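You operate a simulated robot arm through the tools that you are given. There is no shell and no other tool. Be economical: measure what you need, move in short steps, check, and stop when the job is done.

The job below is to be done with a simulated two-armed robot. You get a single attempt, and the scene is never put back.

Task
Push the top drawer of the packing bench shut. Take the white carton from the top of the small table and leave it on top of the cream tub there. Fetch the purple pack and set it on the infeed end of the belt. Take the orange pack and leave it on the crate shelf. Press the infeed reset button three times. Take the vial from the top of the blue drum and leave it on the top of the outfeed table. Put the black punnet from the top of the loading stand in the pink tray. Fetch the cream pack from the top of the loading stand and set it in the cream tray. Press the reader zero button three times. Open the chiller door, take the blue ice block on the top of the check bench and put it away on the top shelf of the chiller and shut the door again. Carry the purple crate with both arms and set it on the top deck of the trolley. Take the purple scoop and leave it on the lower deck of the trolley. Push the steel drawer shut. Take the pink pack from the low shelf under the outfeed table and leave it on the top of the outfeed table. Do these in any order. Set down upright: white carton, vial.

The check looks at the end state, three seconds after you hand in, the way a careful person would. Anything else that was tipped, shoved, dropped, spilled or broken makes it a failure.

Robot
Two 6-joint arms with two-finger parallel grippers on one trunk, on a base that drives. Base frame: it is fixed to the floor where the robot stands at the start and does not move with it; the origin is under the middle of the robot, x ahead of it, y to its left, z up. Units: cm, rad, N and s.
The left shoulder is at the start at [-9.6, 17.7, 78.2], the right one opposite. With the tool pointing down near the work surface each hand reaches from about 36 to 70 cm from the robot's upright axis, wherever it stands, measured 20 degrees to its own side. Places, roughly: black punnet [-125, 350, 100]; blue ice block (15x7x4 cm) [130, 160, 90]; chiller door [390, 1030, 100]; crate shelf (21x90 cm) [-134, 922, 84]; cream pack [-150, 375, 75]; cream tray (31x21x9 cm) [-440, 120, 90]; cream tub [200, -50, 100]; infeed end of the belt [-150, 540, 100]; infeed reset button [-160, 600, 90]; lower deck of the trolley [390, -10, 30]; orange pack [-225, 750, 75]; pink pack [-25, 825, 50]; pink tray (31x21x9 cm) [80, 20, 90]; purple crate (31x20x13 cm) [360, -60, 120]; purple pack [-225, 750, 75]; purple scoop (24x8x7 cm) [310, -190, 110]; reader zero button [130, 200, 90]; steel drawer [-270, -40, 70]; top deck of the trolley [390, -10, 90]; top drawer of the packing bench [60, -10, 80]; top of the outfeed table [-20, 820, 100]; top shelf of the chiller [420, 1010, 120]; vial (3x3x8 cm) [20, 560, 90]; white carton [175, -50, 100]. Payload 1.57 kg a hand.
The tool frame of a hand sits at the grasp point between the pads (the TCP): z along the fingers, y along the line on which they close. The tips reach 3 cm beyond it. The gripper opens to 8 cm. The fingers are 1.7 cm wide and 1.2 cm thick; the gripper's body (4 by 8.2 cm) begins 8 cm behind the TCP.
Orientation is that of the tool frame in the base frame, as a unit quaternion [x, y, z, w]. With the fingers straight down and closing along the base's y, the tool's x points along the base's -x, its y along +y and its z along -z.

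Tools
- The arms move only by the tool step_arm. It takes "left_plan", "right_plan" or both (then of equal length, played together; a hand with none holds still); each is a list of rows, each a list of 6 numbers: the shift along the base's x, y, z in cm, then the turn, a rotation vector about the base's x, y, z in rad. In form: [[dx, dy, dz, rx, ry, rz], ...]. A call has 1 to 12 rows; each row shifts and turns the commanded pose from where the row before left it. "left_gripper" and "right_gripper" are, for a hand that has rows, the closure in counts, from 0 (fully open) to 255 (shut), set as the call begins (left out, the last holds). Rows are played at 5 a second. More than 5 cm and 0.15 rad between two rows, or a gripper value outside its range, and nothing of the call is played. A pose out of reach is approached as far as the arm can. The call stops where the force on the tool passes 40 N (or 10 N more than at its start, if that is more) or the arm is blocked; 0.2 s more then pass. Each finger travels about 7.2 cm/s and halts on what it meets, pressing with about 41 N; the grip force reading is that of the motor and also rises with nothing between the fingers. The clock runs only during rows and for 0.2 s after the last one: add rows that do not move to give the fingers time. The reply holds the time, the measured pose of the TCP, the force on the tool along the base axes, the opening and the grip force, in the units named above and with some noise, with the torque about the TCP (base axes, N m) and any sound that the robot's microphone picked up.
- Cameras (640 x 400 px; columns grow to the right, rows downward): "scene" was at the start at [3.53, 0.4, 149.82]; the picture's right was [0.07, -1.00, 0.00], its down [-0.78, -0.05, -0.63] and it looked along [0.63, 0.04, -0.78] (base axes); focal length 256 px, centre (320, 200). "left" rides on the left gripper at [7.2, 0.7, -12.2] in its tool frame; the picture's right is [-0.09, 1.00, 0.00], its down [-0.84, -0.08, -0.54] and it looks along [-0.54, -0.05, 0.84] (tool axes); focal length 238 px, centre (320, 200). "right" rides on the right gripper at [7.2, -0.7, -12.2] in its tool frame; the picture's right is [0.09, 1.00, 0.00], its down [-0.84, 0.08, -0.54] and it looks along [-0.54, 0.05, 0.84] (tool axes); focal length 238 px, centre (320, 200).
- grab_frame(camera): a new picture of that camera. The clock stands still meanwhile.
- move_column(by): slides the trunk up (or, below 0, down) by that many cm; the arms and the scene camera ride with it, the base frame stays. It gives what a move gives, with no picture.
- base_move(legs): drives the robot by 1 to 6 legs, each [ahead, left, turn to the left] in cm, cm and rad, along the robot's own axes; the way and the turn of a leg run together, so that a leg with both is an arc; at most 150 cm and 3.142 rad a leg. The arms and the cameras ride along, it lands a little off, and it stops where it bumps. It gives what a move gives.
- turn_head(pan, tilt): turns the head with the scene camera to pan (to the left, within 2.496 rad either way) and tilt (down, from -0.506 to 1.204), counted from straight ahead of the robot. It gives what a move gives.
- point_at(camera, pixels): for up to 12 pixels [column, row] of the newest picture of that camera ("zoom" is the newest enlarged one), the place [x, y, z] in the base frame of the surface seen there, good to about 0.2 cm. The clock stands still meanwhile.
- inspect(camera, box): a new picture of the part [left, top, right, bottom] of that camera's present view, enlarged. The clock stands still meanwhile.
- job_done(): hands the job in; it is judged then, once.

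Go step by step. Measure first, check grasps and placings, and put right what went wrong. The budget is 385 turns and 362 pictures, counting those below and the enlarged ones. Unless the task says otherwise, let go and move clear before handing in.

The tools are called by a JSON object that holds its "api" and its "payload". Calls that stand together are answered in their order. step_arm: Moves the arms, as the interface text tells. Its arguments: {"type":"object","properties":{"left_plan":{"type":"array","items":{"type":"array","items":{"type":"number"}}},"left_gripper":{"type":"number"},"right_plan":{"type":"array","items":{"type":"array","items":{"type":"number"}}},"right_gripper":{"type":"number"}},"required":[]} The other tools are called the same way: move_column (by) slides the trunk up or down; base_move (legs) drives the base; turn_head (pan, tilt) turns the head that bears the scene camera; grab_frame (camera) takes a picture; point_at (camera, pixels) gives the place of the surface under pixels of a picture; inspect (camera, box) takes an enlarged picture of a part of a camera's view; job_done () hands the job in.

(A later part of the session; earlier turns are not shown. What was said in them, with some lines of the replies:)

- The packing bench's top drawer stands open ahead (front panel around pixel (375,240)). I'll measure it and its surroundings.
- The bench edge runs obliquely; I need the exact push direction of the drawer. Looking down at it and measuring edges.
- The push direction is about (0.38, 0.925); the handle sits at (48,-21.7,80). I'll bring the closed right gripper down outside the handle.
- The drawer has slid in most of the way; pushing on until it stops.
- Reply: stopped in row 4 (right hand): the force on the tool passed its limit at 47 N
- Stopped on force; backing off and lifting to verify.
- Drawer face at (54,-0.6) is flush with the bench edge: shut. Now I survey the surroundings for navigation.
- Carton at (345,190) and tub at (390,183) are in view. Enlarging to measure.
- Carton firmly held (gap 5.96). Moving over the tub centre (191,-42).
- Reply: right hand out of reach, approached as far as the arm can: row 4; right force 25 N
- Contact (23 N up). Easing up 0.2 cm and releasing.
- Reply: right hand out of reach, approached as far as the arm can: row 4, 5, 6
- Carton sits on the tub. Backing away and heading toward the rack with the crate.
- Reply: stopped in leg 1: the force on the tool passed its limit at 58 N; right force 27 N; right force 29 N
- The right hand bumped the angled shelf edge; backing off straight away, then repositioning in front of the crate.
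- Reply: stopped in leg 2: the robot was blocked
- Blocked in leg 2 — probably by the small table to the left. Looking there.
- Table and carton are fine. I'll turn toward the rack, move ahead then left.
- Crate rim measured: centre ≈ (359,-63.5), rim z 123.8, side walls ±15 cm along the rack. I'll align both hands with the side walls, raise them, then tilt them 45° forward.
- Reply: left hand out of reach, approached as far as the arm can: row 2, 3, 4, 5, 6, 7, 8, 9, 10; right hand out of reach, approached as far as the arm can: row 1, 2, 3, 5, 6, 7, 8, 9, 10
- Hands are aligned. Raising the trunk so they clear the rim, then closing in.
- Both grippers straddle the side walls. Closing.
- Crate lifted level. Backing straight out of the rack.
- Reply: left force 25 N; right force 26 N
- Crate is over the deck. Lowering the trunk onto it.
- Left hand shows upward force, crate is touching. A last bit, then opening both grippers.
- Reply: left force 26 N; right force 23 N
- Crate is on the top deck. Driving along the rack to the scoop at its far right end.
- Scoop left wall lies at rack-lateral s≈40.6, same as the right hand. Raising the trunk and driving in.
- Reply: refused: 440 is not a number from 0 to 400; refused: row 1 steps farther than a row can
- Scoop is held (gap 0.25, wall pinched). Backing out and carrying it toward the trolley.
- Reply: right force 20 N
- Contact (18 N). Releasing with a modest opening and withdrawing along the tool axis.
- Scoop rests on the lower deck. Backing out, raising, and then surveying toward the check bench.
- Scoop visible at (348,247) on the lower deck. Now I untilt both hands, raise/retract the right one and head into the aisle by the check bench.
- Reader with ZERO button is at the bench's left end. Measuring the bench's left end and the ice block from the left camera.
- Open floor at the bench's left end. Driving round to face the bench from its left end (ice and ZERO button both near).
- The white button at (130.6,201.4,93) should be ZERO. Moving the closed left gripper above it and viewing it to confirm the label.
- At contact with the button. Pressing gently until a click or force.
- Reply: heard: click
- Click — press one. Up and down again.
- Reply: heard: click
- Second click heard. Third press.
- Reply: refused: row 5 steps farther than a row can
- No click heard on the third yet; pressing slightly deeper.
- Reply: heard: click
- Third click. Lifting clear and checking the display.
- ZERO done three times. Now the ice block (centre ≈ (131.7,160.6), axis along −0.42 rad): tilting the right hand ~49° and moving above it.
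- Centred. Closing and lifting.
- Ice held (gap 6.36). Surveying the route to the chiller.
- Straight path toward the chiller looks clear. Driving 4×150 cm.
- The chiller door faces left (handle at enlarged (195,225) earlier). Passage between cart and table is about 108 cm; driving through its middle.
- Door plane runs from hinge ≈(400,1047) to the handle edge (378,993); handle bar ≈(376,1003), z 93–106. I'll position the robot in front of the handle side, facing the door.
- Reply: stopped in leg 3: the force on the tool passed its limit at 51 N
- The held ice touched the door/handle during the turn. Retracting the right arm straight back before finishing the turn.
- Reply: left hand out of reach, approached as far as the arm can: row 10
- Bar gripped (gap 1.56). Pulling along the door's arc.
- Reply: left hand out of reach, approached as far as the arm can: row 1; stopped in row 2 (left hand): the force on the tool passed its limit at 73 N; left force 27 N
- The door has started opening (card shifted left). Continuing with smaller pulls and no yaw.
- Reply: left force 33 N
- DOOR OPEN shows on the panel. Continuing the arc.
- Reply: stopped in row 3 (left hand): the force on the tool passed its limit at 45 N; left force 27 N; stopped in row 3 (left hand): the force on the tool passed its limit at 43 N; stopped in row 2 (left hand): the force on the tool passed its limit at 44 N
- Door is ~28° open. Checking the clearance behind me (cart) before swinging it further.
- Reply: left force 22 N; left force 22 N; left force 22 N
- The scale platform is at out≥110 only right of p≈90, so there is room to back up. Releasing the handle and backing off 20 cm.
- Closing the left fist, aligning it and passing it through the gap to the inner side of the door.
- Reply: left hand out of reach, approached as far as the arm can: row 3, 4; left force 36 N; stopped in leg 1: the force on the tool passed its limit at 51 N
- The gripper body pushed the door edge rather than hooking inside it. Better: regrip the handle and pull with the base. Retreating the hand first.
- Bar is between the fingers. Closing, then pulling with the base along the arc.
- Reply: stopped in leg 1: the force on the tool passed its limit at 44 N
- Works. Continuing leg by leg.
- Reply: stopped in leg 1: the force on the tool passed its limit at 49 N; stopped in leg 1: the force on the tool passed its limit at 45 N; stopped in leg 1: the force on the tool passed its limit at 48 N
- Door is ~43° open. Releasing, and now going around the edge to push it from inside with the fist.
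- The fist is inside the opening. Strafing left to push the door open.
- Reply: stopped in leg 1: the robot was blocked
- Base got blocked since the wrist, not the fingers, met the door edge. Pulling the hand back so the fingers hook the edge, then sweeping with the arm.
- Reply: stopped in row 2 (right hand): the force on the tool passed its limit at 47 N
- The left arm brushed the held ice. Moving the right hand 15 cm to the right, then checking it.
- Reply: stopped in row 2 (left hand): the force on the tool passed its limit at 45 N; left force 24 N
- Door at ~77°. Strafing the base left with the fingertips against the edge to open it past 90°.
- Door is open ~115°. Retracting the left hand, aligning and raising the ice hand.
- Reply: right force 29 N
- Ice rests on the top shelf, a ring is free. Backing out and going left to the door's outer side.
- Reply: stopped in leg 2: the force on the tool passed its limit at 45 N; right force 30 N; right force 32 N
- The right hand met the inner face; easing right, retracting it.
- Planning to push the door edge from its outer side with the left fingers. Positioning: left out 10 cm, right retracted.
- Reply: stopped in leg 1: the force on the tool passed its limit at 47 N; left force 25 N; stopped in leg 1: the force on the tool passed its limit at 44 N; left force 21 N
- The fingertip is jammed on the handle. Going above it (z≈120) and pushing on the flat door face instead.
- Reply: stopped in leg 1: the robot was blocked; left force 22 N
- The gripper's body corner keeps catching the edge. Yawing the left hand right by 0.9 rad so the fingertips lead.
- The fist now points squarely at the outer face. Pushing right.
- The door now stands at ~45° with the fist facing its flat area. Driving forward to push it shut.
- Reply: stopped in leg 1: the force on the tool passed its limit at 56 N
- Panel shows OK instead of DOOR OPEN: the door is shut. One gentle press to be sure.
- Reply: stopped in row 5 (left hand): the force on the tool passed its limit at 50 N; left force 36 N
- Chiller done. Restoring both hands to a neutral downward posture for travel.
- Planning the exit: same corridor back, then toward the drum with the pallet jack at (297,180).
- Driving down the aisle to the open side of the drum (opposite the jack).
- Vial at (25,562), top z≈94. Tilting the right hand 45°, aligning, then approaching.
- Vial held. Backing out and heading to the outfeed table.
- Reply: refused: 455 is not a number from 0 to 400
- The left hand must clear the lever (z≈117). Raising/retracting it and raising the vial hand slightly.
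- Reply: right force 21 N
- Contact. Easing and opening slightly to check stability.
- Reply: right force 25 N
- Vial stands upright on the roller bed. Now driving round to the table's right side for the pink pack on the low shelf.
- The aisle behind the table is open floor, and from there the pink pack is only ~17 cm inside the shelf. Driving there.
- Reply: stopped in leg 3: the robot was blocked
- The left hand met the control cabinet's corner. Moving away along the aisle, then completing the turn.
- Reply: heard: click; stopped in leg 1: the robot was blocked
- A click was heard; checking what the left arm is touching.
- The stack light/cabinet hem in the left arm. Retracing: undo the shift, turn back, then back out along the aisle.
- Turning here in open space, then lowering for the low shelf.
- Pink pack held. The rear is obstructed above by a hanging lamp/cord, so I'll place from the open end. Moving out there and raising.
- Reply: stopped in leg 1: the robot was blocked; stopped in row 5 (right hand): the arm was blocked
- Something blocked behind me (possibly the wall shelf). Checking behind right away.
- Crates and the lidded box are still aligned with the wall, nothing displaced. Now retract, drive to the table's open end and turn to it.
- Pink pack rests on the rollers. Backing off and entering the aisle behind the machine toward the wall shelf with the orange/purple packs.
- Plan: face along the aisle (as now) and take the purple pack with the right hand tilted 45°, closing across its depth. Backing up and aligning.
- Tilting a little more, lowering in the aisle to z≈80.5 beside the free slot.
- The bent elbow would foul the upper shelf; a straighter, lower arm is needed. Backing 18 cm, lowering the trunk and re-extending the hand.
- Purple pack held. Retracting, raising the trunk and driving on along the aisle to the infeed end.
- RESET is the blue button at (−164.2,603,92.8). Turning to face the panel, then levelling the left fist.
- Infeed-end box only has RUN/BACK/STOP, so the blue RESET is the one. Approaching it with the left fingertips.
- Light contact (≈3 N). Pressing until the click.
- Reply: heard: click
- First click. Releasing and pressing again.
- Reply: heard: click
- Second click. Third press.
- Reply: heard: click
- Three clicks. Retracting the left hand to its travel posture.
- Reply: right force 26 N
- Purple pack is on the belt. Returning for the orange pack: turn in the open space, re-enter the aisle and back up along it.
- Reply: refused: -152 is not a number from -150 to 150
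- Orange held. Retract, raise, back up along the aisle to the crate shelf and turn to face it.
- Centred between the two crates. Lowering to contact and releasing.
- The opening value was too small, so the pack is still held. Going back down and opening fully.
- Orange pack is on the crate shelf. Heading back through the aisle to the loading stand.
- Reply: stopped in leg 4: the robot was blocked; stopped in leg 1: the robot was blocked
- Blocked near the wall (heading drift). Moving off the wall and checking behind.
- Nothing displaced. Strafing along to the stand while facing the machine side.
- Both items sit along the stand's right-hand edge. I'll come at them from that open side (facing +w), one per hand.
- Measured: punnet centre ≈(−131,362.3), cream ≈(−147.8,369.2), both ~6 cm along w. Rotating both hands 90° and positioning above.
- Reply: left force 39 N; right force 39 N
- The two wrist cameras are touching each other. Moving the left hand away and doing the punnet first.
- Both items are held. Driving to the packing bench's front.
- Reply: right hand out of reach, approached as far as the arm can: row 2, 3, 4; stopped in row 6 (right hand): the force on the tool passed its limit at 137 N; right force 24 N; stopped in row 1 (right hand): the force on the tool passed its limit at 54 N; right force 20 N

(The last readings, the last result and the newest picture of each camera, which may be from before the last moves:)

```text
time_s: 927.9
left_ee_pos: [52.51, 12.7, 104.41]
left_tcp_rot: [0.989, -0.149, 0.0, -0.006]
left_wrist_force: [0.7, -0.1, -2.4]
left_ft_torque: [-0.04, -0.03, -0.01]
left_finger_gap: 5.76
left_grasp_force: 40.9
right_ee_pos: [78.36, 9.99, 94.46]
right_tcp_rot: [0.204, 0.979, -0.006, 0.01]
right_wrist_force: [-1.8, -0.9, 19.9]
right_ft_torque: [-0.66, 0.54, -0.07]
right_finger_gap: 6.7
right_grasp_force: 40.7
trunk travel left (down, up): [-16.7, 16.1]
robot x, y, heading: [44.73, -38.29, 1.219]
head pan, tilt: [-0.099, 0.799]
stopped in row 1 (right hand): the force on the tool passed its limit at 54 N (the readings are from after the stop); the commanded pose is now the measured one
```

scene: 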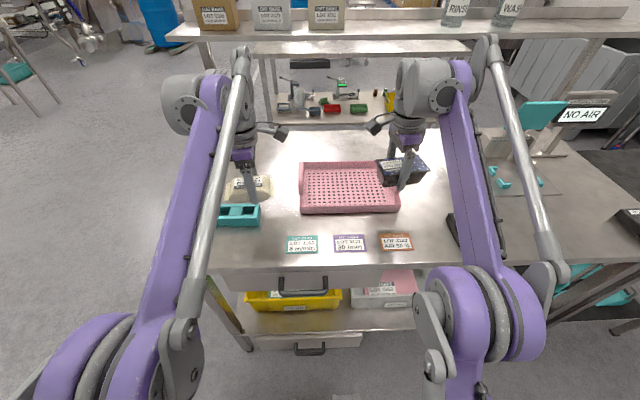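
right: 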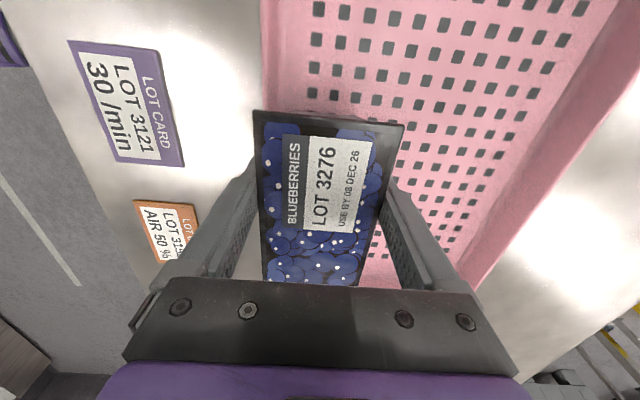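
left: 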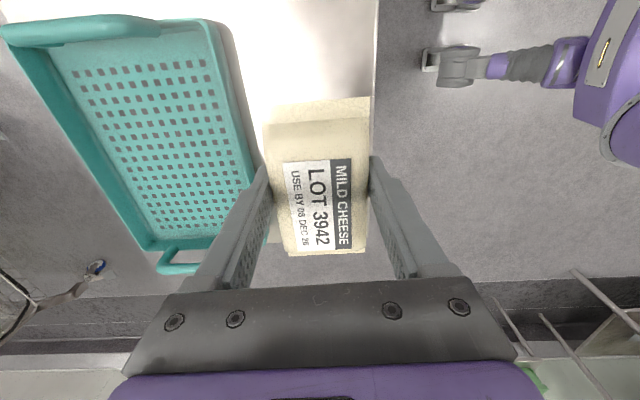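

The hand fell short (reach) and touched the tray's front rim. Lifting 3 cm and moving the base forward 6 cm instead.

{"api": "step_arm", "payload": {"right_plan": [[0, 0, 1.5, 0, 0, 0], [0, 0, 1.5, 0, 0, 0], [0, 0, 0.5, 0, 0, 0]]}}

{"api": "base_move", "payload": {"legs": [[6, 0, 0]]}}

{"api": "grab_frame", "payload": {"camera": "right"}}

{"api": "inspect", "payload": {"camera": "scene", "box": [220, 120, 460, 270]}}

```text
time_s: 928.7
left_ee_pos: [52.48, 12.86, 104.38]
left_tcp_rot: [0.989, -0.15, 0.0, -0.004]
left_wrist_force: [-0.2, -0.4, -2.7]
left_ft_torque: [0.0, -0.03, 0.03]
left_finger_gap: 5.78
left_grasp_force: 41.0
right_ee_pos: [78.58, 10.14, 97.95]
right_tcp_rot: [0.204, 0.979, -0.006, 0.009]
right_wrist_force: [0.3, 0.4, -1.3]
right_ft_torque: [0.0, -0.01, 0.0]
right_finger_gap: 6.72
right_grasp_force: 41.0
trunk travel left (down, up): [-16.7, 16.1]
robot x, y, heading: [44.63, -38.72, 1.215]
head pan, tilt: [-0.099, 0.799]
```

```text
time_s: 929.7
left_ee_pos: [54.5, 18.6, 104.34]
left_tcp_rot: [0.989, -0.149, -0.001, -0.005]
left_wrist_force: [-0.3, -0.1, -2.9]
left_ft_torque: [-0.03, 0.0, -0.04]
left_finger_gap: 5.78
left_grasp_force: 41.3
right_ee_pos: [80.58, 15.91, 97.82]
right_tcp_rot: [0.203, 0.979, -0.006, 0.01]
right_wrist_force: [0.0, 0.0, -1.3]
right_ft_torque: [-0.02, 0.07, 0.02]
right_finger_gap: 6.73
right_grasp_force: 41.4
trunk travel left (down, up): [-16.7, 16.1]
robot x, y, heading: [46.91, -32.65, 1.219]
head pan, tilt: [-0.099, 0.799]
```

```text
78 pictures are left
```

right: 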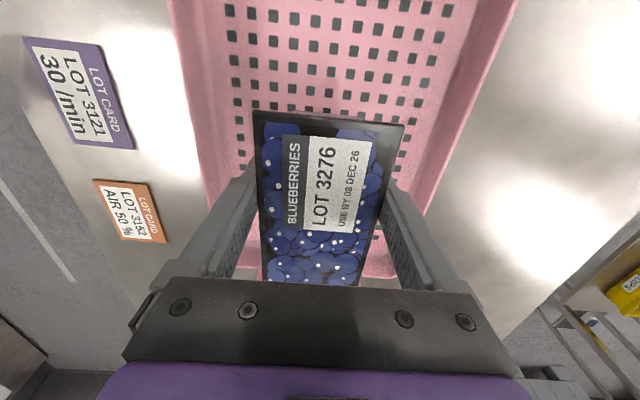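

```text
2.67 times, centred on (340, 195) of scene
```

zoom: 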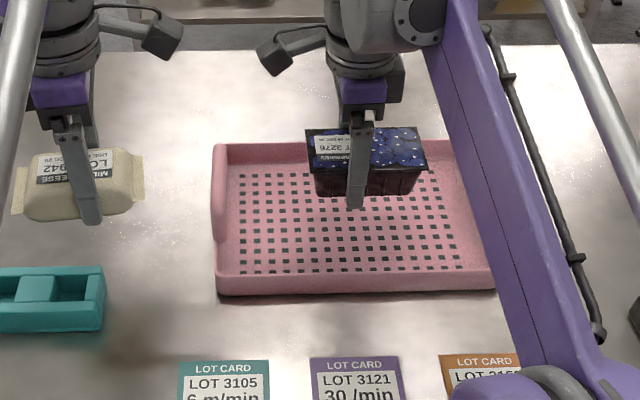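

{"api": "step_arm", "payload": {"right_plan": [[0, 0, -2.5, 0, 0, 0], [0, 0, -2, 0, 0, 0], [0, 0, -0.8, 0, 0, 0], [0, 0, -0.4, 0, 0, 0], [0, 0, -0.4, 0, 0, 0]]}}

```text
time_s: 930.9
left_ee_pos: [54.54, 18.52, 104.46]
left_tcp_rot: [0.989, -0.149, 0.0, -0.006]
left_wrist_force: [-0.3, -0.2, -2.5]
left_ft_torque: [0.0, -0.02, -0.07]
left_finger_gap: 5.76
left_grasp_force: 41.2
right_ee_pos: [80.43, 15.76, 91.97]
right_tcp_rot: [0.203, 0.979, -0.004, 0.011]
right_wrist_force: [2.1, 5.6, 21.7]
right_ft_torque: [-0.5, -0.75, 0.25]
right_finger_gap: 6.75
right_grasp_force: 41.1
trunk travel left (down, up): [-16.7, 16.1]
robot x, y, heading: [46.34, -32.4, 1.217]
head pan, tilt: [-0.099, 0.799]
```

Contact at the tray floor. Releasing and lifting.

{"api": "step_arm", "payload": {"right_plan": [[0, 0, 0.1, 0, 0, 0], [0, 0, 0, 0, 0, 0], [0, 0, 0, 0, 0, 0]], "right_gripper": 0}}

{"api": "step_arm", "payload": {"right_plan": [[0, 0, 2, 0, 0, 0], [0, 0, 3, 0, 0, 0], [0, -0.5, 3, 0, 0, 0], [-0.5, -1.5, 3, 0, 0, 0]]}}

{"api": "inspect", "payload": {"camera": "scene", "box": [220, 120, 460, 270]}}

```text
time_s: 931.7
left_ee_pos: [54.49, 18.44, 104.47]
left_tcp_rot: [0.989, -0.149, 0.0, -0.005]
left_wrist_force: [-0.4, 0.5, -2.1]
left_ft_torque: [-0.02, -0.02, 0.0]
left_finger_gap: 5.77
left_grasp_force: 41.2
right_ee_pos: [80.66, 15.81, 91.93]
right_tcp_rot: [0.203, 0.979, -0.005, 0.01]
right_wrist_force: [0.3, 0.9, -0.1]
right_ft_torque: [0.01, -0.01, 0.02]
right_finger_gap: 7.97
right_grasp_force: 0.0
trunk travel left (down, up): [-16.7, 16.1]
robot x, y, heading: [46.35, -32.57, 1.22]
head pan, tilt: [-0.099, 0.799]
```

```text
time_s: 932.7
left_ee_pos: [54.53, 18.46, 104.54]
left_tcp_rot: [0.989, -0.149, 0.0, -0.007]
left_wrist_force: [1.2, 0.0, -3.0]
left_ft_torque: [0.02, -0.01, -0.01]
left_finger_gap: 5.75
left_grasp_force: 40.8
right_ee_pos: [79.94, 13.96, 102.9]
right_tcp_rot: [0.203, 0.979, -0.005, 0.01]
right_wrist_force: [-1.2, -0.2, -0.1]
right_ft_torque: [0.03, 0.04, -0.03]
right_finger_gap: 7.99
right_grasp_force: 0.1
trunk travel left (down, up): [-16.7, 16.1]
robot x, y, heading: [46.96, -32.67, 1.216]
head pan, tilt: [-0.099, 0.799]
```

```text
2.67 times, centred on (340, 195) of scene
```

zoom: 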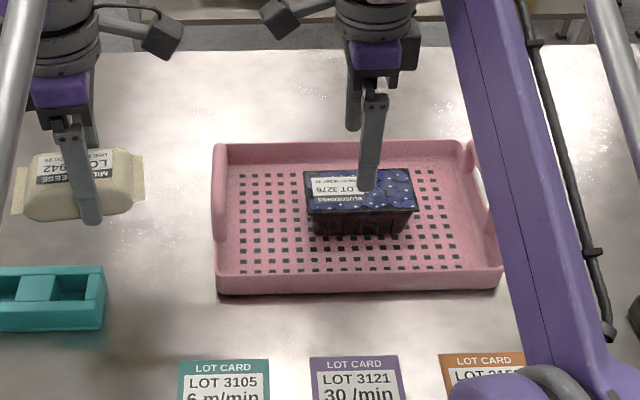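

Punnet is in the pink tray. Backing away and heading west to the steel drawer and cream tray.

{"api": "base_move", "payload": {"legs": [[-36, 0, 0], [0, 0, 1.92], [130, 0, 0]]}}

{"api": "turn_head", "payload": {"pan": 0.0, "tilt": 0.4}}

{"api": "grab_frame", "payload": {"camera": "scene"}}

```text
time_s: 945.9
left_ee_pos: [-149.26, -78.04, 104.38]
left_tcp_rot: [0.686, 0.728, -0.005, -0.004]
left_wrist_force: [0.6, 0.2, -2.2]
left_ft_torque: [0.01, 0.0, 0.02]
left_finger_gap: 5.77
left_grasp_force: 41.3
right_ee_pos: [-153.94, -52.65, 102.71]
right_tcp_rot: [-0.689, 0.725, 0.004, 0.011]
right_wrist_force: [0.3, -0.6, 0.0]
right_ft_torque: [-0.01, 0.03, -0.01]
right_finger_gap: 8.01
right_grasp_force: 0.1
trunk travel left (down, up): [-16.7, 16.1]
robot x, y, heading: [-98.61, -67.29, -3.133]
head pan, tilt: [-0.099, 0.799]
```

```text
time_s: 946.8
left_ee_pos: [-149.31, -77.95, 104.32]
left_tcp_rot: [0.686, 0.728, -0.004, -0.003]
left_wrist_force: [0.1, 0.1, -2.7]
left_ft_torque: [0.04, 0.02, -0.03]
left_finger_gap: 5.76
left_grasp_force: 40.7
right_ee_pos: [-154.02, -52.59, 102.75]
right_tcp_rot: [-0.689, 0.725, 0.005, 0.01]
right_wrist_force: [0.3, -0.4, -0.5]
right_ft_torque: [0.02, 0.03, 0.04]
right_finger_gap: 7.99
right_grasp_force: 0.1
trunk travel left (down, up): [-16.7, 16.1]
robot x, y, heading: [-98.66, -67.28, -3.136]
head pan, tilt: [0.0, 0.4]
```

```text
75 pictures are left
```

scene: 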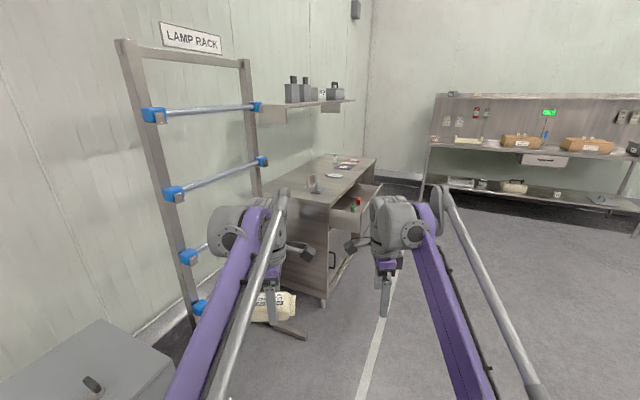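

{"api": "inspect", "payload": {"camera": "scene", "box": [260, 140, 420, 300]}}

{"api": "point_at", "payload": {"camera": "zoom", "pixels": [[485, 115], [400, 215], [440, 180], [380, 120], [290, 180], [440, 60], [360, 160], [300, 270], [340, 330]]}}

```text
2.50 times, centred on (340, 220) of scene
```

zoom: 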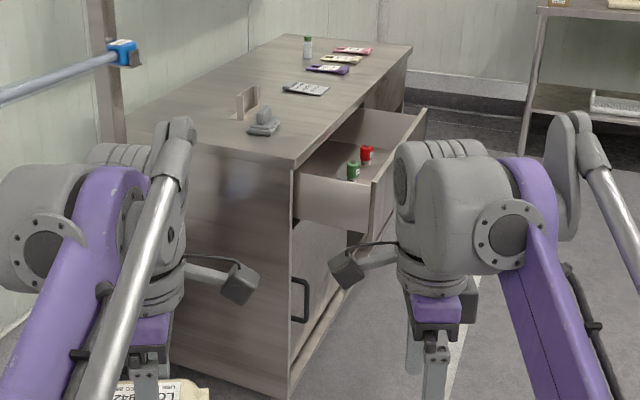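

```text
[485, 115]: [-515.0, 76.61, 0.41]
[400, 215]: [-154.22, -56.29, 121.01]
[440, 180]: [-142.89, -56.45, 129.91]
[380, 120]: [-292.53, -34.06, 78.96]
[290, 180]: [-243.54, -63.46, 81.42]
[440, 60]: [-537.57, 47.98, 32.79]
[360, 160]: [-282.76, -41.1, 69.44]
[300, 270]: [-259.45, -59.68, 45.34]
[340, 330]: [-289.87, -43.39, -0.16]
```

Steel drawer stands open on the desk ahead-left. Driving round to face its front.

{"api": "base_move", "payload": {"legs": [[0, -105, 0], [145, 0, 0], [0, 0, 1.166]]}}

{"api": "turn_head", "payload": {"pan": 0.0, "tilt": 0.8}}

{"api": "grab_frame", "payload": {"camera": "scene"}}

```text
time_s: 966.1
left_ee_pos: [-256.01, -15.77, 104.37]
left_tcp_rot: [0.166, 0.986, -0.005, 0.001]
left_wrist_force: [0.2, -0.2, -2.1]
left_ft_torque: [0.02, 0.02, 0.0]
left_finger_gap: 5.78
left_grasp_force: 40.6
right_ee_pos: [-281.39, -10.38, 102.74]
right_tcp_rot: [0.975, -0.221, -0.009, -0.006]
right_wrist_force: [-0.2, -0.2, 0.4]
right_ft_torque: [0.01, -0.03, -0.02]
right_finger_gap: 8.03
right_grasp_force: 0.1
trunk travel left (down, up): [-16.7, 16.1]
robot x, y, heading: [-246.32, 34.93, -1.958]
head pan, tilt: [0.0, 0.4]
```

```text
time_s: 967.0
left_ee_pos: [-255.94, -15.81, 104.24]
left_tcp_rot: [0.167, 0.986, -0.005, 0.0]
left_wrist_force: [-0.1, 0.0, -3.2]
left_ft_torque: [0.02, 0.06, 0.0]
left_finger_gap: 5.78
left_grasp_force: 41.2
right_ee_pos: [-281.34, -10.4, 102.82]
right_tcp_rot: [0.975, -0.221, -0.009, -0.006]
right_wrist_force: [-0.3, 0.8, -0.8]
right_ft_torque: [0.0, 0.01, -0.02]
right_finger_gap: 7.98
right_grasp_force: 0.1
trunk travel left (down, up): [-16.7, 16.1]
robot x, y, heading: [-246.58, 34.96, -1.959]
head pan, tilt: [0.0, 0.799]
```

```text
73 pictures are left
```

scene: 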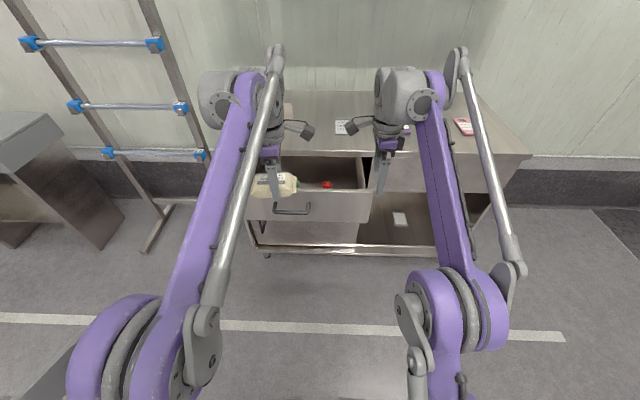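

{"api": "point_at", "payload": {"camera": "scene", "pixels": [[350, 195], [260, 200], [293, 209], [355, 210], [340, 165], [340, 152], [430, 158], [320, 195], [277, 207], [310, 207], [368, 193]]}}

```text
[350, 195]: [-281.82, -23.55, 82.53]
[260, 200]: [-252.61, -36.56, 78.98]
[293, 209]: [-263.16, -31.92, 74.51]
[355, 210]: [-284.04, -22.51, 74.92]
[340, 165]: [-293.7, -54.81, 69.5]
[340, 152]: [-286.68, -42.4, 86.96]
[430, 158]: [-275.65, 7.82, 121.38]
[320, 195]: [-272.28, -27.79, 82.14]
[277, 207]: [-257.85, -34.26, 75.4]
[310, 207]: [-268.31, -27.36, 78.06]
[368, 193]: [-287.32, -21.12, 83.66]
```

{"api": "point_at", "payload": {"camera": "scene", "pixels": [[185, 105], [205, 155], [160, 210], [165, 40], [150, 245]]}}

```text
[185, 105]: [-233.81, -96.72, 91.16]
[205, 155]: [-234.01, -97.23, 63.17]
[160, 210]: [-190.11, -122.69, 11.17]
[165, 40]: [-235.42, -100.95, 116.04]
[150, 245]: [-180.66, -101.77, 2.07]
```

{"api": "base_move", "payload": {"legs": [[0, 17, 0]]}}

{"api": "step_arm", "payload": {"right_plan": [[0, 0, -4.3, 0, 0, 0], [0, 0, -4.3, 0, 0, 0], [0, 0, -4.3, 0, 0, 0], [0, 0, -4.3, 0, 0, 0], [0, 0, -4.0, 0, 0, 0]], "right_gripper": 255}}

{"api": "base_move", "payload": {"legs": [[9, 0, 0]]}}

{"api": "grab_frame", "payload": {"camera": "scene"}}

```text
time_s: 969.1
left_ee_pos: [-240.28, -22.2, 104.36]
left_tcp_rot: [0.167, 0.986, -0.005, 0.0]
left_wrist_force: [-0.8, -0.3, -2.4]
left_ft_torque: [0.01, 0.03, 0.01]
left_finger_gap: 5.77
left_grasp_force: 40.8
right_ee_pos: [-265.68, -16.78, 102.8]
right_tcp_rot: [0.975, -0.221, -0.01, -0.006]
right_wrist_force: [-0.9, -0.6, -0.2]
right_ft_torque: [0.0, 0.01, 0.01]
right_finger_gap: 8.0
right_grasp_force: 0.1
trunk travel left (down, up): [-16.7, 16.1]
robot x, y, heading: [-230.9, 28.63, -1.96]
head pan, tilt: [0.0, 0.799]
```

```text
time_s: 970.3
left_ee_pos: [-240.32, -22.17, 104.39]
left_tcp_rot: [0.167, 0.986, -0.006, 0.0]
left_wrist_force: [0.0, 0.2, -2.1]
left_ft_torque: [0.01, 0.07, -0.02]
left_finger_gap: 5.77
left_grasp_force: 41.3
right_ee_pos: [-265.44, -16.69, 81.53]
right_tcp_rot: [0.975, -0.222, -0.01, -0.005]
right_wrist_force: [-0.3, 0.2, -0.8]
right_ft_torque: [0.0, 0.01, -0.02]
right_finger_gap: 0.0
right_grasp_force: 21.4
trunk travel left (down, up): [-16.7, 16.1]
robot x, y, heading: [-230.73, 28.96, -1.955]
head pan, tilt: [0.0, 0.799]
```

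```text
time_s: 971.4
left_ee_pos: [-243.66, -30.37, 104.28]
left_tcp_rot: [0.166, 0.986, -0.005, 0.0]
left_wrist_force: [-0.3, -0.2, -2.6]
left_ft_torque: [0.02, -0.01, 0.02]
left_finger_gap: 5.78
left_grasp_force: 40.7
right_ee_pos: [-268.71, -24.93, 81.59]
right_tcp_rot: [0.975, -0.22, -0.009, -0.006]
right_wrist_force: [-0.2, -0.7, -0.9]
right_ft_torque: [0.05, 0.02, -0.02]
right_finger_gap: 0.0
right_grasp_force: 21.5
trunk travel left (down, up): [-16.7, 16.1]
robot x, y, heading: [-233.63, 20.31, -1.957]
head pan, tilt: [0.0, 0.799]
```

```text
72 pictures are left
```

scene: 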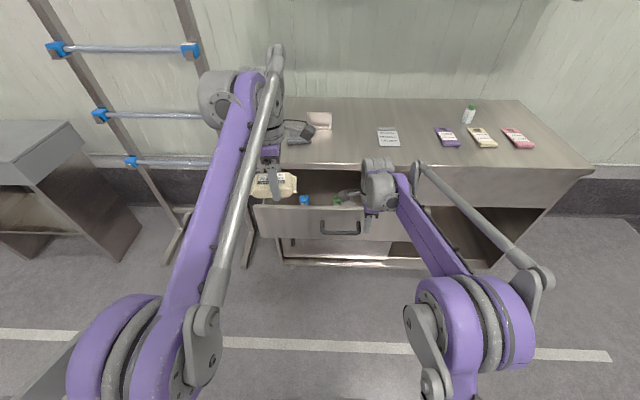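

{"api": "step_arm", "payload": {"right_plan": [[-0.5, -1.1, 0, 0, 0, 0], [-0.5, -1.1, 0, 0, 0, 0], [-0.4, -0.9, 0, 0, 0, 0], [-0.4, -0.9, 0, 0, 0, 0], [-0.4, -0.9, 0, 0, 0, 0], [-0.4, -0.9, 0, 0, 0, 0], [-0.4, -0.9, 0, 0, 0, 0], [-0.4, -0.9, 0, 0, 0, 0], [-0.4, -0.9, 0, 0, 0, 0], [-0.4, -0.9, 0, 0, 0, 0], [-0.4, -0.9, 0, 0, 0, 0], [-0.4, -0.9, 0, 0, 0, 0]]}}

{"api": "grab_frame", "payload": {"camera": "scene"}}

```text
time_s: 974.0
left_ee_pos: [-243.72, -30.43, 104.4]
left_tcp_rot: [0.166, 0.986, -0.005, -0.001]
left_wrist_force: [0.4, -0.3, -1.8]
left_ft_torque: [-0.03, 0.01, -0.01]
left_finger_gap: 5.77
left_grasp_force: 40.6
right_ee_pos: [-272.95, -34.4, 81.61]
right_tcp_rot: [0.976, -0.219, -0.008, -0.006]
right_wrist_force: [0.3, 0.5, 0.8]
right_ft_torque: [0.01, 0.0, 0.03]
right_finger_gap: 0.0
right_grasp_force: 21.7
right hand out of reach, approached as far as the arm can: row 11, 12
trunk travel left (down, up): [-16.7, 16.1]
robot x, y, heading: [-234.2, 20.6, -1.957]
head pan, tilt: [0.0, 0.799]
```

```text
71 pictures are left
```

scene: 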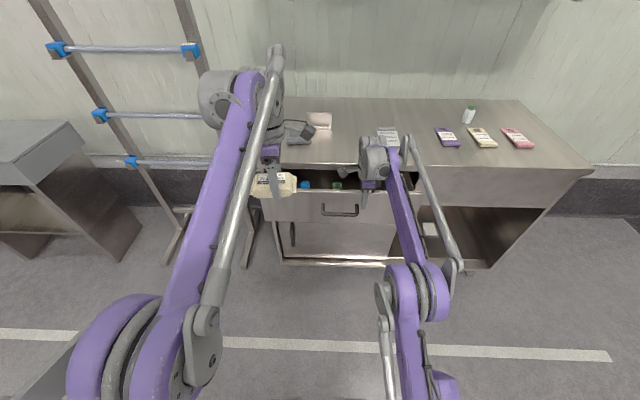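

The drawer is sliding in; the arm is at its reach, so pushing on with the base.

{"api": "base_move", "payload": {"legs": [[4, 0, 0], [4, 0, 0], [2, 0, 0]]}}

{"api": "base_move", "payload": {"legs": [[3, 0, 0]]}}

{"api": "grab_frame", "payload": {"camera": "scene"}}

```text
time_s: 975.7
left_ee_pos: [-247.44, -39.38, 104.42]
left_tcp_rot: [0.166, 0.986, -0.005, 0.0]
left_wrist_force: [0.8, -0.9, -2.6]
left_ft_torque: [0.0, 0.07, -0.02]
left_finger_gap: 5.76
left_grasp_force: 41.1
right_ee_pos: [-276.72, -43.35, 81.57]
right_tcp_rot: [0.975, -0.221, -0.011, -0.006]
right_wrist_force: [0.1, 0.5, 1.1]
right_ft_torque: [0.01, 0.02, 0.0]
right_finger_gap: 0.01
right_grasp_force: 21.3
trunk travel left (down, up): [-16.7, 16.1]
robot x, y, heading: [-237.72, 11.24, -1.956]
head pan, tilt: [0.0, 0.799]
```

```text
time_s: 976.6
left_ee_pos: [-248.22, -41.19, 104.59]
left_tcp_rot: [0.166, 0.986, -0.006, 0.0]
left_wrist_force: [0.0, -0.4, -2.6]
left_ft_torque: [0.03, 0.03, -0.03]
left_finger_gap: 5.76
left_grasp_force: 41.4
right_ee_pos: [-277.21, -44.67, 82.05]
right_tcp_rot: [0.975, -0.219, -0.009, -0.018]
right_wrist_force: [4.8, 12.4, 2.7]
right_ft_torque: [-0.87, 0.28, 0.16]
right_finger_gap: 0.0
right_grasp_force: 21.1
trunk travel left (down, up): [-16.7, 16.1]
robot x, y, heading: [-238.38, 9.51, -1.959]
head pan, tilt: [0.0, 0.799]
stopped in leg 1: the force on the tool passed its limit at 124 N (the readings are from after the stop); the commanded pose is now the measured one
```

```text
70 pictures are left
```

scene: 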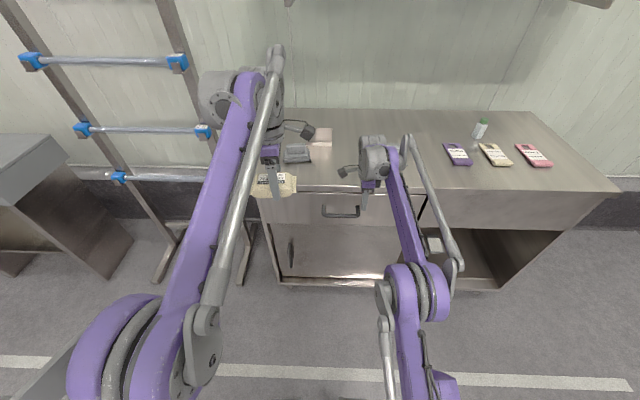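

{"api": "base_move", "payload": {"legs": [[-14, 0, 0]]}}

{"api": "inspect", "payload": {"camera": "scene", "box": [230, 90, 600, 320]}}

{"api": "point_at", "payload": {"camera": "zoom", "pixels": [[140, 165], [120, 185], [220, 185], [260, 168], [300, 160], [130, 200], [430, 70], [500, 160]]}}

```text
time_s: 977.9
left_ee_pos: [-242.97, -28.21, 104.53]
left_tcp_rot: [0.166, 0.986, -0.006, -0.001]
left_wrist_force: [0.2, -0.3, -3.4]
left_ft_torque: [-0.02, 0.0, 0.02]
left_finger_gap: 5.78
left_grasp_force: 41.5
right_ee_pos: [-272.0, -31.64, 81.85]
right_tcp_rot: [0.975, -0.22, -0.008, -0.019]
right_wrist_force: [-0.1, 0.1, 0.2]
right_ft_torque: [-0.04, 0.01, -0.02]
right_finger_gap: 0.0
right_grasp_force: 20.9
trunk travel left (down, up): [-16.7, 16.1]
robot x, y, heading: [-233.51, 22.7, -1.959]
head pan, tilt: [0.0, 0.799]
```

```text
1.73 times, centred on (415, 205) of scene
```

zoom: 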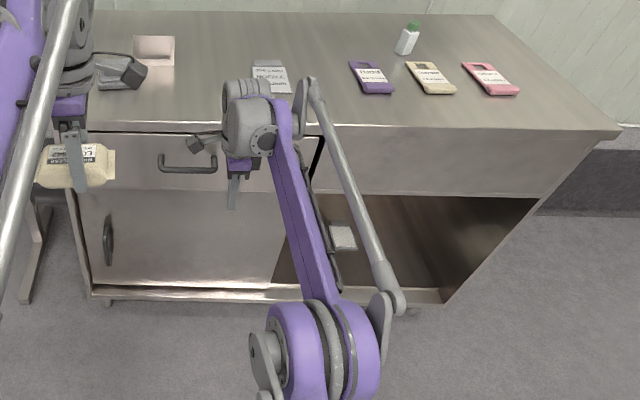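

```text
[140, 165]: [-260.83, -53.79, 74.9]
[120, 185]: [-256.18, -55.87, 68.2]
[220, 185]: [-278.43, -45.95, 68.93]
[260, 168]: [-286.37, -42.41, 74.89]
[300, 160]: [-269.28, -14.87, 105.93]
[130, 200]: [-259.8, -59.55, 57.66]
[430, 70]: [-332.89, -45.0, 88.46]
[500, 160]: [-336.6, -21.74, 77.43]
```

Drawer front is flush with the desk edge: shut. Raising the right hand and turning toward the cream tray.

{"api": "step_arm", "payload": {"right_plan": [[1.6, 3.6, 2, 0, 0, 0], [1.6, 3.6, 3, 0, 0, 0], [0, 0, 4.5, 0, 0, 0], [0, 0, 4.5, 0, 0, 0], [0, 0, 4.5, 0, 0, 0], [0, 0, 2, 0, 0, 0]]}}

{"api": "base_move", "payload": {"legs": [[-15, 0, 0], [0, 0, -1.62], [90, 0, 0]]}}

{"api": "turn_head", "payload": {"pan": 0.0, "tilt": 0.5}}

{"api": "grab_frame", "payload": {"camera": "scene"}}

```text
time_s: 979.3
left_ee_pos: [-242.73, -28.35, 104.43]
left_tcp_rot: [0.167, 0.986, -0.006, -0.001]
left_wrist_force: [0.5, 0.4, -2.9]
left_ft_torque: [-0.02, 0.02, -0.04]
left_finger_gap: 5.77
left_grasp_force: 41.1
right_ee_pos: [-268.29, -23.5, 101.84]
right_tcp_rot: [0.975, -0.221, -0.008, -0.017]
right_wrist_force: [0.4, 0.2, 0.0]
right_ft_torque: [-0.02, 0.02, 0.02]
right_finger_gap: 0.0
right_grasp_force: 21.3
right hand out of reach, approached as far as the arm can: row 6
trunk travel left (down, up): [-16.7, 16.1]
robot x, y, heading: [-233.26, 22.65, -1.963]
head pan, tilt: [0.0, 0.799]
```

```text
time_s: 989.0
left_ee_pos: [-360.12, 87.53, 104.35]
left_tcp_rot: [0.832, 0.555, -0.005, -0.004]
left_wrist_force: [0.0, 0.0, -2.7]
left_ft_torque: [0.04, -0.03, 0.03]
left_finger_gap: 5.78
left_grasp_force: 41.3
right_ee_pos: [-353.86, 112.65, 101.68]
right_tcp_rot: [-0.509, 0.86, -0.008, 0.018]
right_wrist_force: [0.7, -0.3, 0.2]
right_ft_torque: [0.01, 0.02, 0.0]
right_finger_gap: 0.0
right_grasp_force: 21.7
trunk travel left (down, up): [-16.7, 16.1]
robot x, y, heading: [-309.83, 75.03, 2.691]
head pan, tilt: [0.0, 0.799]
```

```text
time_s: 989.8
left_ee_pos: [-360.18, 87.61, 104.35]
left_tcp_rot: [0.833, 0.554, -0.003, -0.004]
left_wrist_force: [0.1, 1.0, -2.4]
left_ft_torque: [0.03, 0.03, 0.02]
left_finger_gap: 5.76
left_grasp_force: 40.9
right_ee_pos: [-353.89, 112.57, 101.69]
right_tcp_rot: [-0.51, 0.86, -0.008, 0.019]
right_wrist_force: [0.1, 0.7, 0.4]
right_ft_torque: [0.03, 0.02, 0.0]
right_finger_gap: 0.0
right_grasp_force: 21.6
trunk travel left (down, up): [-16.7, 16.1]
robot x, y, heading: [-310.24, 75.35, 2.691]
head pan, tilt: [0.0, 0.499]
```

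```text
68 pictures are left
```

scene: 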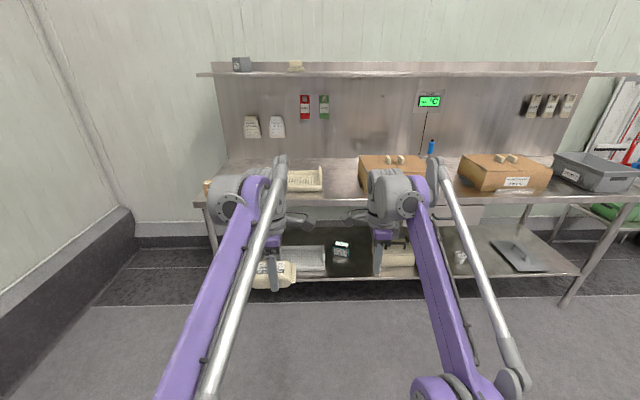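

{"api": "point_at", "payload": {"camera": "scene", "pixels": [[305, 182], [320, 170], [322, 190], [340, 198], [220, 200], [300, 72], [410, 200], [370, 180], [300, 258], [290, 188]]}}

{"api": "inspect", "payload": {"camera": "scene", "box": [200, 140, 380, 290]}}

```text
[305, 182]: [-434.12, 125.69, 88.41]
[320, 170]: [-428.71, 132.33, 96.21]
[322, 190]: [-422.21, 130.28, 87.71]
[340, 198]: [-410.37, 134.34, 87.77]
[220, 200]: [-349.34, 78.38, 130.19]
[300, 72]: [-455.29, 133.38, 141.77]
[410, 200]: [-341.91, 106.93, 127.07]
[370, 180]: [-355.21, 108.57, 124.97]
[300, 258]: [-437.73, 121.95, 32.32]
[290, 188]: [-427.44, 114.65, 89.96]
```

```text
2.67 times, centred on (290, 215) of scene
```

zoom: 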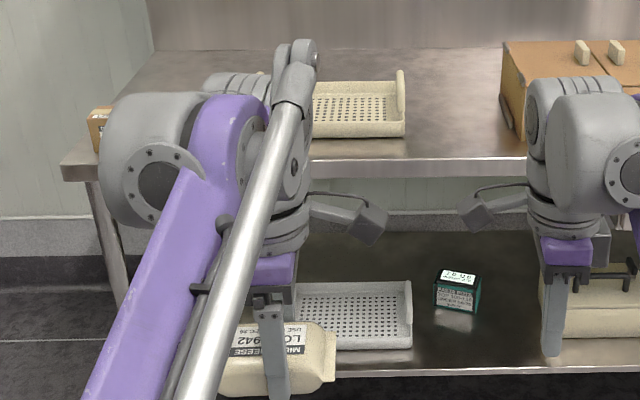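

{"api": "base_move", "payload": {"legs": [[76, 4, 0]]}}

{"api": "turn_head", "payload": {"pan": 0.3, "tilt": 0.85}}

{"api": "grab_frame", "payload": {"camera": "scene"}}

{"api": "grab_frame", "payload": {"camera": "left"}}

```text
time_s: 993.9
left_ee_pos: [-429.31, 117.16, 104.4]
left_tcp_rot: [0.834, 0.552, -0.003, -0.005]
left_wrist_force: [0.1, 0.8, -2.7]
left_ft_torque: [0.01, -0.01, 0.01]
left_finger_gap: 5.78
left_grasp_force: 41.1
right_ee_pos: [-422.88, 142.16, 101.68]
right_tcp_rot: [-0.506, 0.862, -0.008, 0.018]
right_wrist_force: [0.1, -0.1, 0.0]
right_ft_torque: [0.03, 0.02, -0.01]
right_finger_gap: 0.0
right_grasp_force: 20.9
trunk travel left (down, up): [-16.7, 16.1]
robot x, y, heading: [-379.05, 104.35, 2.684]
head pan, tilt: [0.0, 0.499]
```

```text
time_s: 994.7
left_ee_pos: [-429.22, 117.14, 104.32]
left_tcp_rot: [0.834, 0.552, -0.004, -0.005]
left_wrist_force: [-0.1, 0.1, -2.3]
left_ft_torque: [0.02, 0.0, 0.02]
left_finger_gap: 5.77
left_grasp_force: 41.4
right_ee_pos: [-422.8, 142.05, 101.62]
right_tcp_rot: [-0.506, 0.862, -0.008, 0.018]
right_wrist_force: [0.0, 0.0, -0.3]
right_ft_torque: [-0.02, 0.0, 0.01]
right_finger_gap: 0.02
right_grasp_force: 21.1
trunk travel left (down, up): [-16.7, 16.1]
robot x, y, heading: [-379.11, 104.21, 2.689]
head pan, tilt: [0.3, 0.85]
```

```text
66 pictures are left
```

scene: 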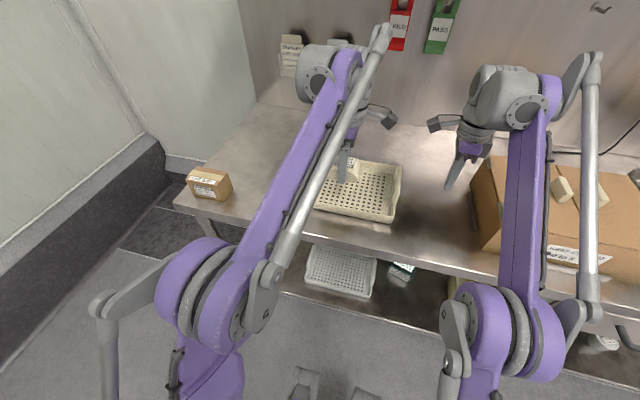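

```text
65 pictures are left
```

left: 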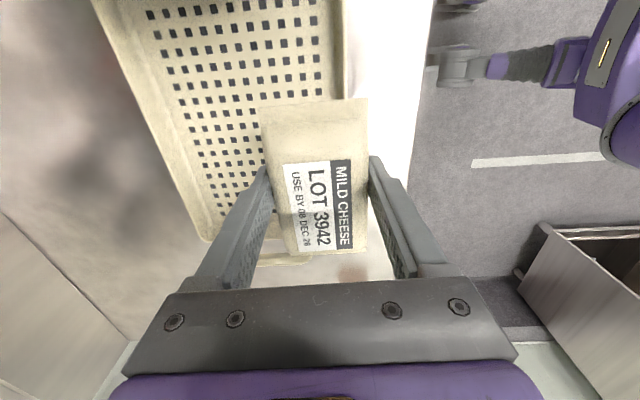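

{"api": "point_at", "payload": {"camera": "left", "pixels": [[215, 225], [300, 258], [325, 60], [120, 10], [230, 60], [335, 20], [195, 120], [345, 90]]}}

{"api": "point_at", "payload": {"camera": "scene", "pixels": [[320, 208], [392, 220], [400, 168], [355, 165], [365, 195], [392, 195]]}}

```text
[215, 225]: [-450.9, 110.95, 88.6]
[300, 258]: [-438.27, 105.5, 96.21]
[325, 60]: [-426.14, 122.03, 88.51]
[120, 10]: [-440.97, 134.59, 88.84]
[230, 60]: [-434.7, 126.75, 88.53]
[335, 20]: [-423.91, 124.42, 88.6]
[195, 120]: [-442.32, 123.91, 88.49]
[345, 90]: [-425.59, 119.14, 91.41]
```

```text
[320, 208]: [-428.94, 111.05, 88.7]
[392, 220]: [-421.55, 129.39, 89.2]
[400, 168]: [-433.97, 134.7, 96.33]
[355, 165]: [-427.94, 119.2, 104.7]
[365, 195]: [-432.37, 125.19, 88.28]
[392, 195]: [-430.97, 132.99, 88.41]
```

{"api": "base_move", "payload": {"legs": [[4, 0, 0]]}}

{"api": "step_arm", "payload": {"left_plan": [[0, 0, -3, 0, 0, 0], [0, 0, -2.5, 0, 0, 0], [-1.6, 0.8, 0, 0, 0, 0], [-1.6, 0.8, 0, 0, 0, 0]]}}

{"api": "grab_frame", "payload": {"camera": "left"}}

```text
time_s: 995.6
left_ee_pos: [-432.85, 118.84, 104.35]
left_tcp_rot: [0.834, 0.552, -0.004, -0.004]
left_wrist_force: [-1.0, -0.1, -3.7]
left_ft_torque: [0.02, -0.03, -0.01]
left_finger_gap: 5.79
left_grasp_force: 41.0
right_ee_pos: [-426.63, 143.91, 101.62]
right_tcp_rot: [-0.506, 0.862, -0.008, 0.018]
right_wrist_force: [0.1, 0.0, -0.1]
right_ft_torque: [0.02, -0.03, -0.02]
right_finger_gap: 0.0
right_grasp_force: 21.8
trunk travel left (down, up): [-16.7, 16.1]
robot x, y, heading: [-382.84, 106.1, 2.681]
head pan, tilt: [0.3, 0.85]
```

```text
time_s: 996.6
left_ee_pos: [-436.15, 120.52, 98.95]
left_tcp_rot: [0.834, 0.552, -0.003, -0.003]
left_wrist_force: [0.5, -0.7, -2.2]
left_ft_torque: [0.0, -0.03, -0.02]
left_finger_gap: 5.78
left_grasp_force: 41.0
right_ee_pos: [-426.53, 143.86, 101.63]
right_tcp_rot: [-0.505, 0.863, -0.008, 0.018]
right_wrist_force: [0.1, -1.1, 0.0]
right_ft_torque: [0.01, 0.0, 0.0]
right_finger_gap: 0.01
right_grasp_force: 21.4
trunk travel left (down, up): [-16.7, 16.1]
robot x, y, heading: [-382.77, 106.07, 2.687]
head pan, tilt: [0.3, 0.85]
```

```text
64 pictures are left
```

left: 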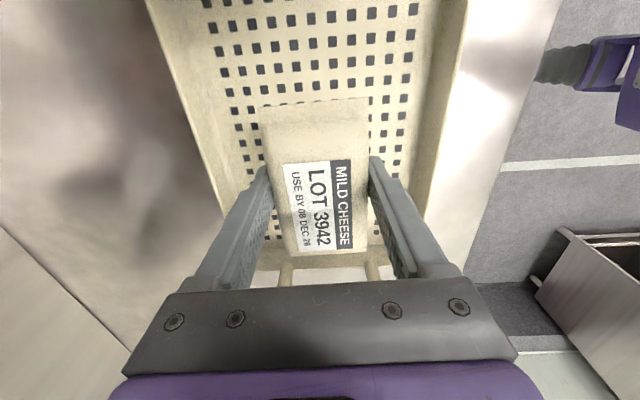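

{"api": "step_arm", "payload": {"left_plan": [[0, 0, -3, 0, 0, 0], [0, 0, -2.5, 0, 0, 0], [0, 0, -0.8, 0, 0, 0], [0, 0, -0.4, 0, 0, 0], [0, 0, -0.4, 0, 0, 0]]}}

```text
time_s: 997.8
left_ee_pos: [-436.08, 120.47, 92.02]
left_tcp_rot: [0.834, 0.552, -0.006, -0.005]
left_wrist_force: [-7.0, 2.2, 19.7]
left_ft_torque: [-0.64, -0.03, -0.14]
left_finger_gap: 5.76
left_grasp_force: 40.6
right_ee_pos: [-426.34, 143.76, 101.91]
right_tcp_rot: [-0.506, 0.862, -0.008, 0.018]
right_wrist_force: [0.0, -0.1, -0.4]
right_ft_torque: [-0.04, -0.02, -0.02]
right_finger_gap: 0.0
right_grasp_force: 21.2
trunk travel left (down, up): [-16.7, 16.1]
robot x, y, heading: [-382.97, 105.8, 2.689]
head pan, tilt: [0.3, 0.85]
```

Touching the tray floor. Releasing and lifting clear.

{"api": "step_arm", "payload": {"left_plan": [[0, 0, 0.1, 0, 0, 0], [0, 0, 0, 0, 0, 0], [0, 0, 0, 0, 0, 0]], "left_gripper": 0}}

{"api": "step_arm", "payload": {"left_plan": [[0, 0, 2, 0, 0, 0], [0, 0, 3, 0, 0, 0], [0.5, -0.2, 3, 0, 0, 0], [2, -1, 3, 0, 0, 0]]}}

{"api": "grab_frame", "payload": {"camera": "left"}}

{"api": "base_move", "payload": {"legs": [[-45, 0, 0]]}}

{"api": "grab_frame", "payload": {"camera": "scene"}}

```text
time_s: 998.6
left_ee_pos: [-436.13, 120.5, 91.97]
left_tcp_rot: [0.834, 0.552, -0.004, -0.003]
left_wrist_force: [-0.9, 0.0, 0.5]
left_ft_torque: [-0.02, 0.0, 0.02]
left_finger_gap: 8.0
left_grasp_force: 0.1
right_ee_pos: [-426.43, 143.87, 101.71]
right_tcp_rot: [-0.506, 0.862, -0.008, 0.019]
right_wrist_force: [-0.8, -0.2, -0.1]
right_ft_torque: [0.0, 0.0, 0.03]
right_finger_gap: 0.0
right_grasp_force: 21.4
trunk travel left (down, up): [-16.7, 16.1]
robot x, y, heading: [-382.72, 105.98, 2.686]
head pan, tilt: [0.3, 0.85]
```

```text
time_s: 999.6
left_ee_pos: [-433.63, 119.21, 102.85]
left_tcp_rot: [0.834, 0.552, -0.004, -0.004]
left_wrist_force: [0.2, 0.8, -0.2]
left_ft_torque: [-0.03, 0.0, 0.0]
left_finger_gap: 8.02
left_grasp_force: 0.0
right_ee_pos: [-426.27, 143.75, 101.8]
right_tcp_rot: [-0.505, 0.863, -0.008, 0.018]
right_wrist_force: [0.4, -0.4, 0.8]
right_ft_torque: [0.01, -0.02, -0.02]
right_finger_gap: 0.0
right_grasp_force: 21.2
trunk travel left (down, up): [-16.7, 16.1]
robot x, y, heading: [-382.75, 106.19, 2.687]
head pan, tilt: [0.3, 0.85]
```

```text
63 pictures are left
```

left: 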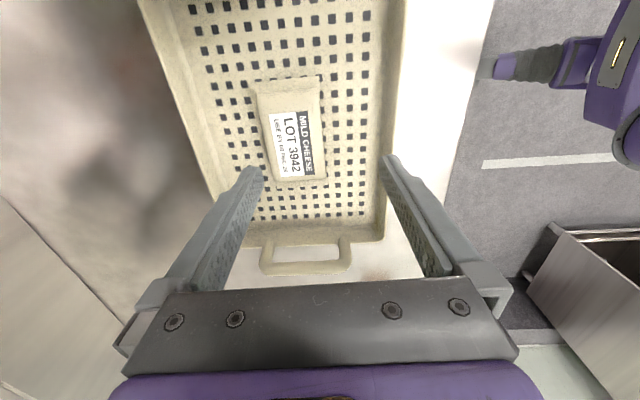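

```text
time_s: 1002.3
left_ee_pos: [-393.51, 99.68, 102.87]
left_tcp_rot: [0.835, 0.551, -0.004, -0.005]
left_wrist_force: [0.2, -0.3, -0.5]
left_ft_torque: [0.02, 0.06, -0.03]
left_finger_gap: 8.0
left_grasp_force: 0.1
right_ee_pos: [-386.25, 124.28, 101.79]
right_tcp_rot: [-0.505, 0.863, -0.008, 0.017]
right_wrist_force: [1.1, 0.2, -0.4]
right_ft_torque: [0.01, 0.03, 0.02]
right_finger_gap: 0.02
right_grasp_force: 21.2
trunk travel left (down, up): [-16.7, 16.1]
robot x, y, heading: [-342.55, 86.22, 2.681]
head pan, tilt: [0.3, 0.85]
```

```text
62 pictures are left
```

scene: 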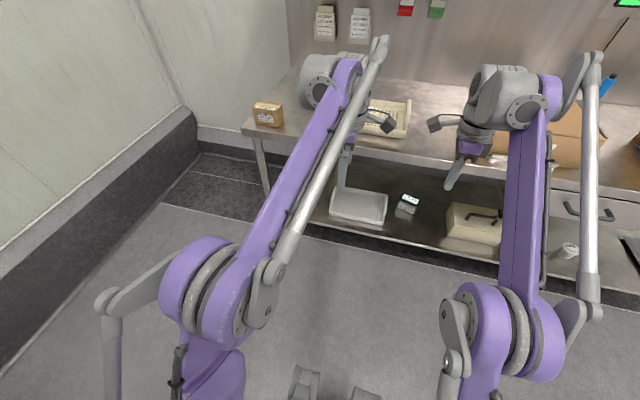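

Every item is now done and both grippers are empty and clear (the cream pack lies in the tray at (385,118)). Handing in.

{"api": "job_done", "payload": {}}

```text
The job is handed in.
```

I did all fourteen tasks, and the job is handed in. I checked each result with the cameras or sensors as I went, and both grippers are empty and clear.

- **White carton:** it is upright on the cream tub but sits off-centre by about 2 cm. It looked stable when I left it.
- **Bumps:** the robot knocked shelf edges, the outfeed control cabinet, the aisle wall and the hatch ledge above the crate shelf. I looked around after each one and saw nothing moved.
- **Unexplained click:** there was one click while the left arm was against the outfeed control cabinet. The panel still read STOPPED, and the main and lamp switches looked unchanged, but I could not tell what made the sound.
- **Hard contacts:** lowering the black punnet first caught the pink tray's front rim at about 137 N. The steel drawer closed with a push of about 124 N. I saw no damage from either, but I did not look inside the drawer after it shut.
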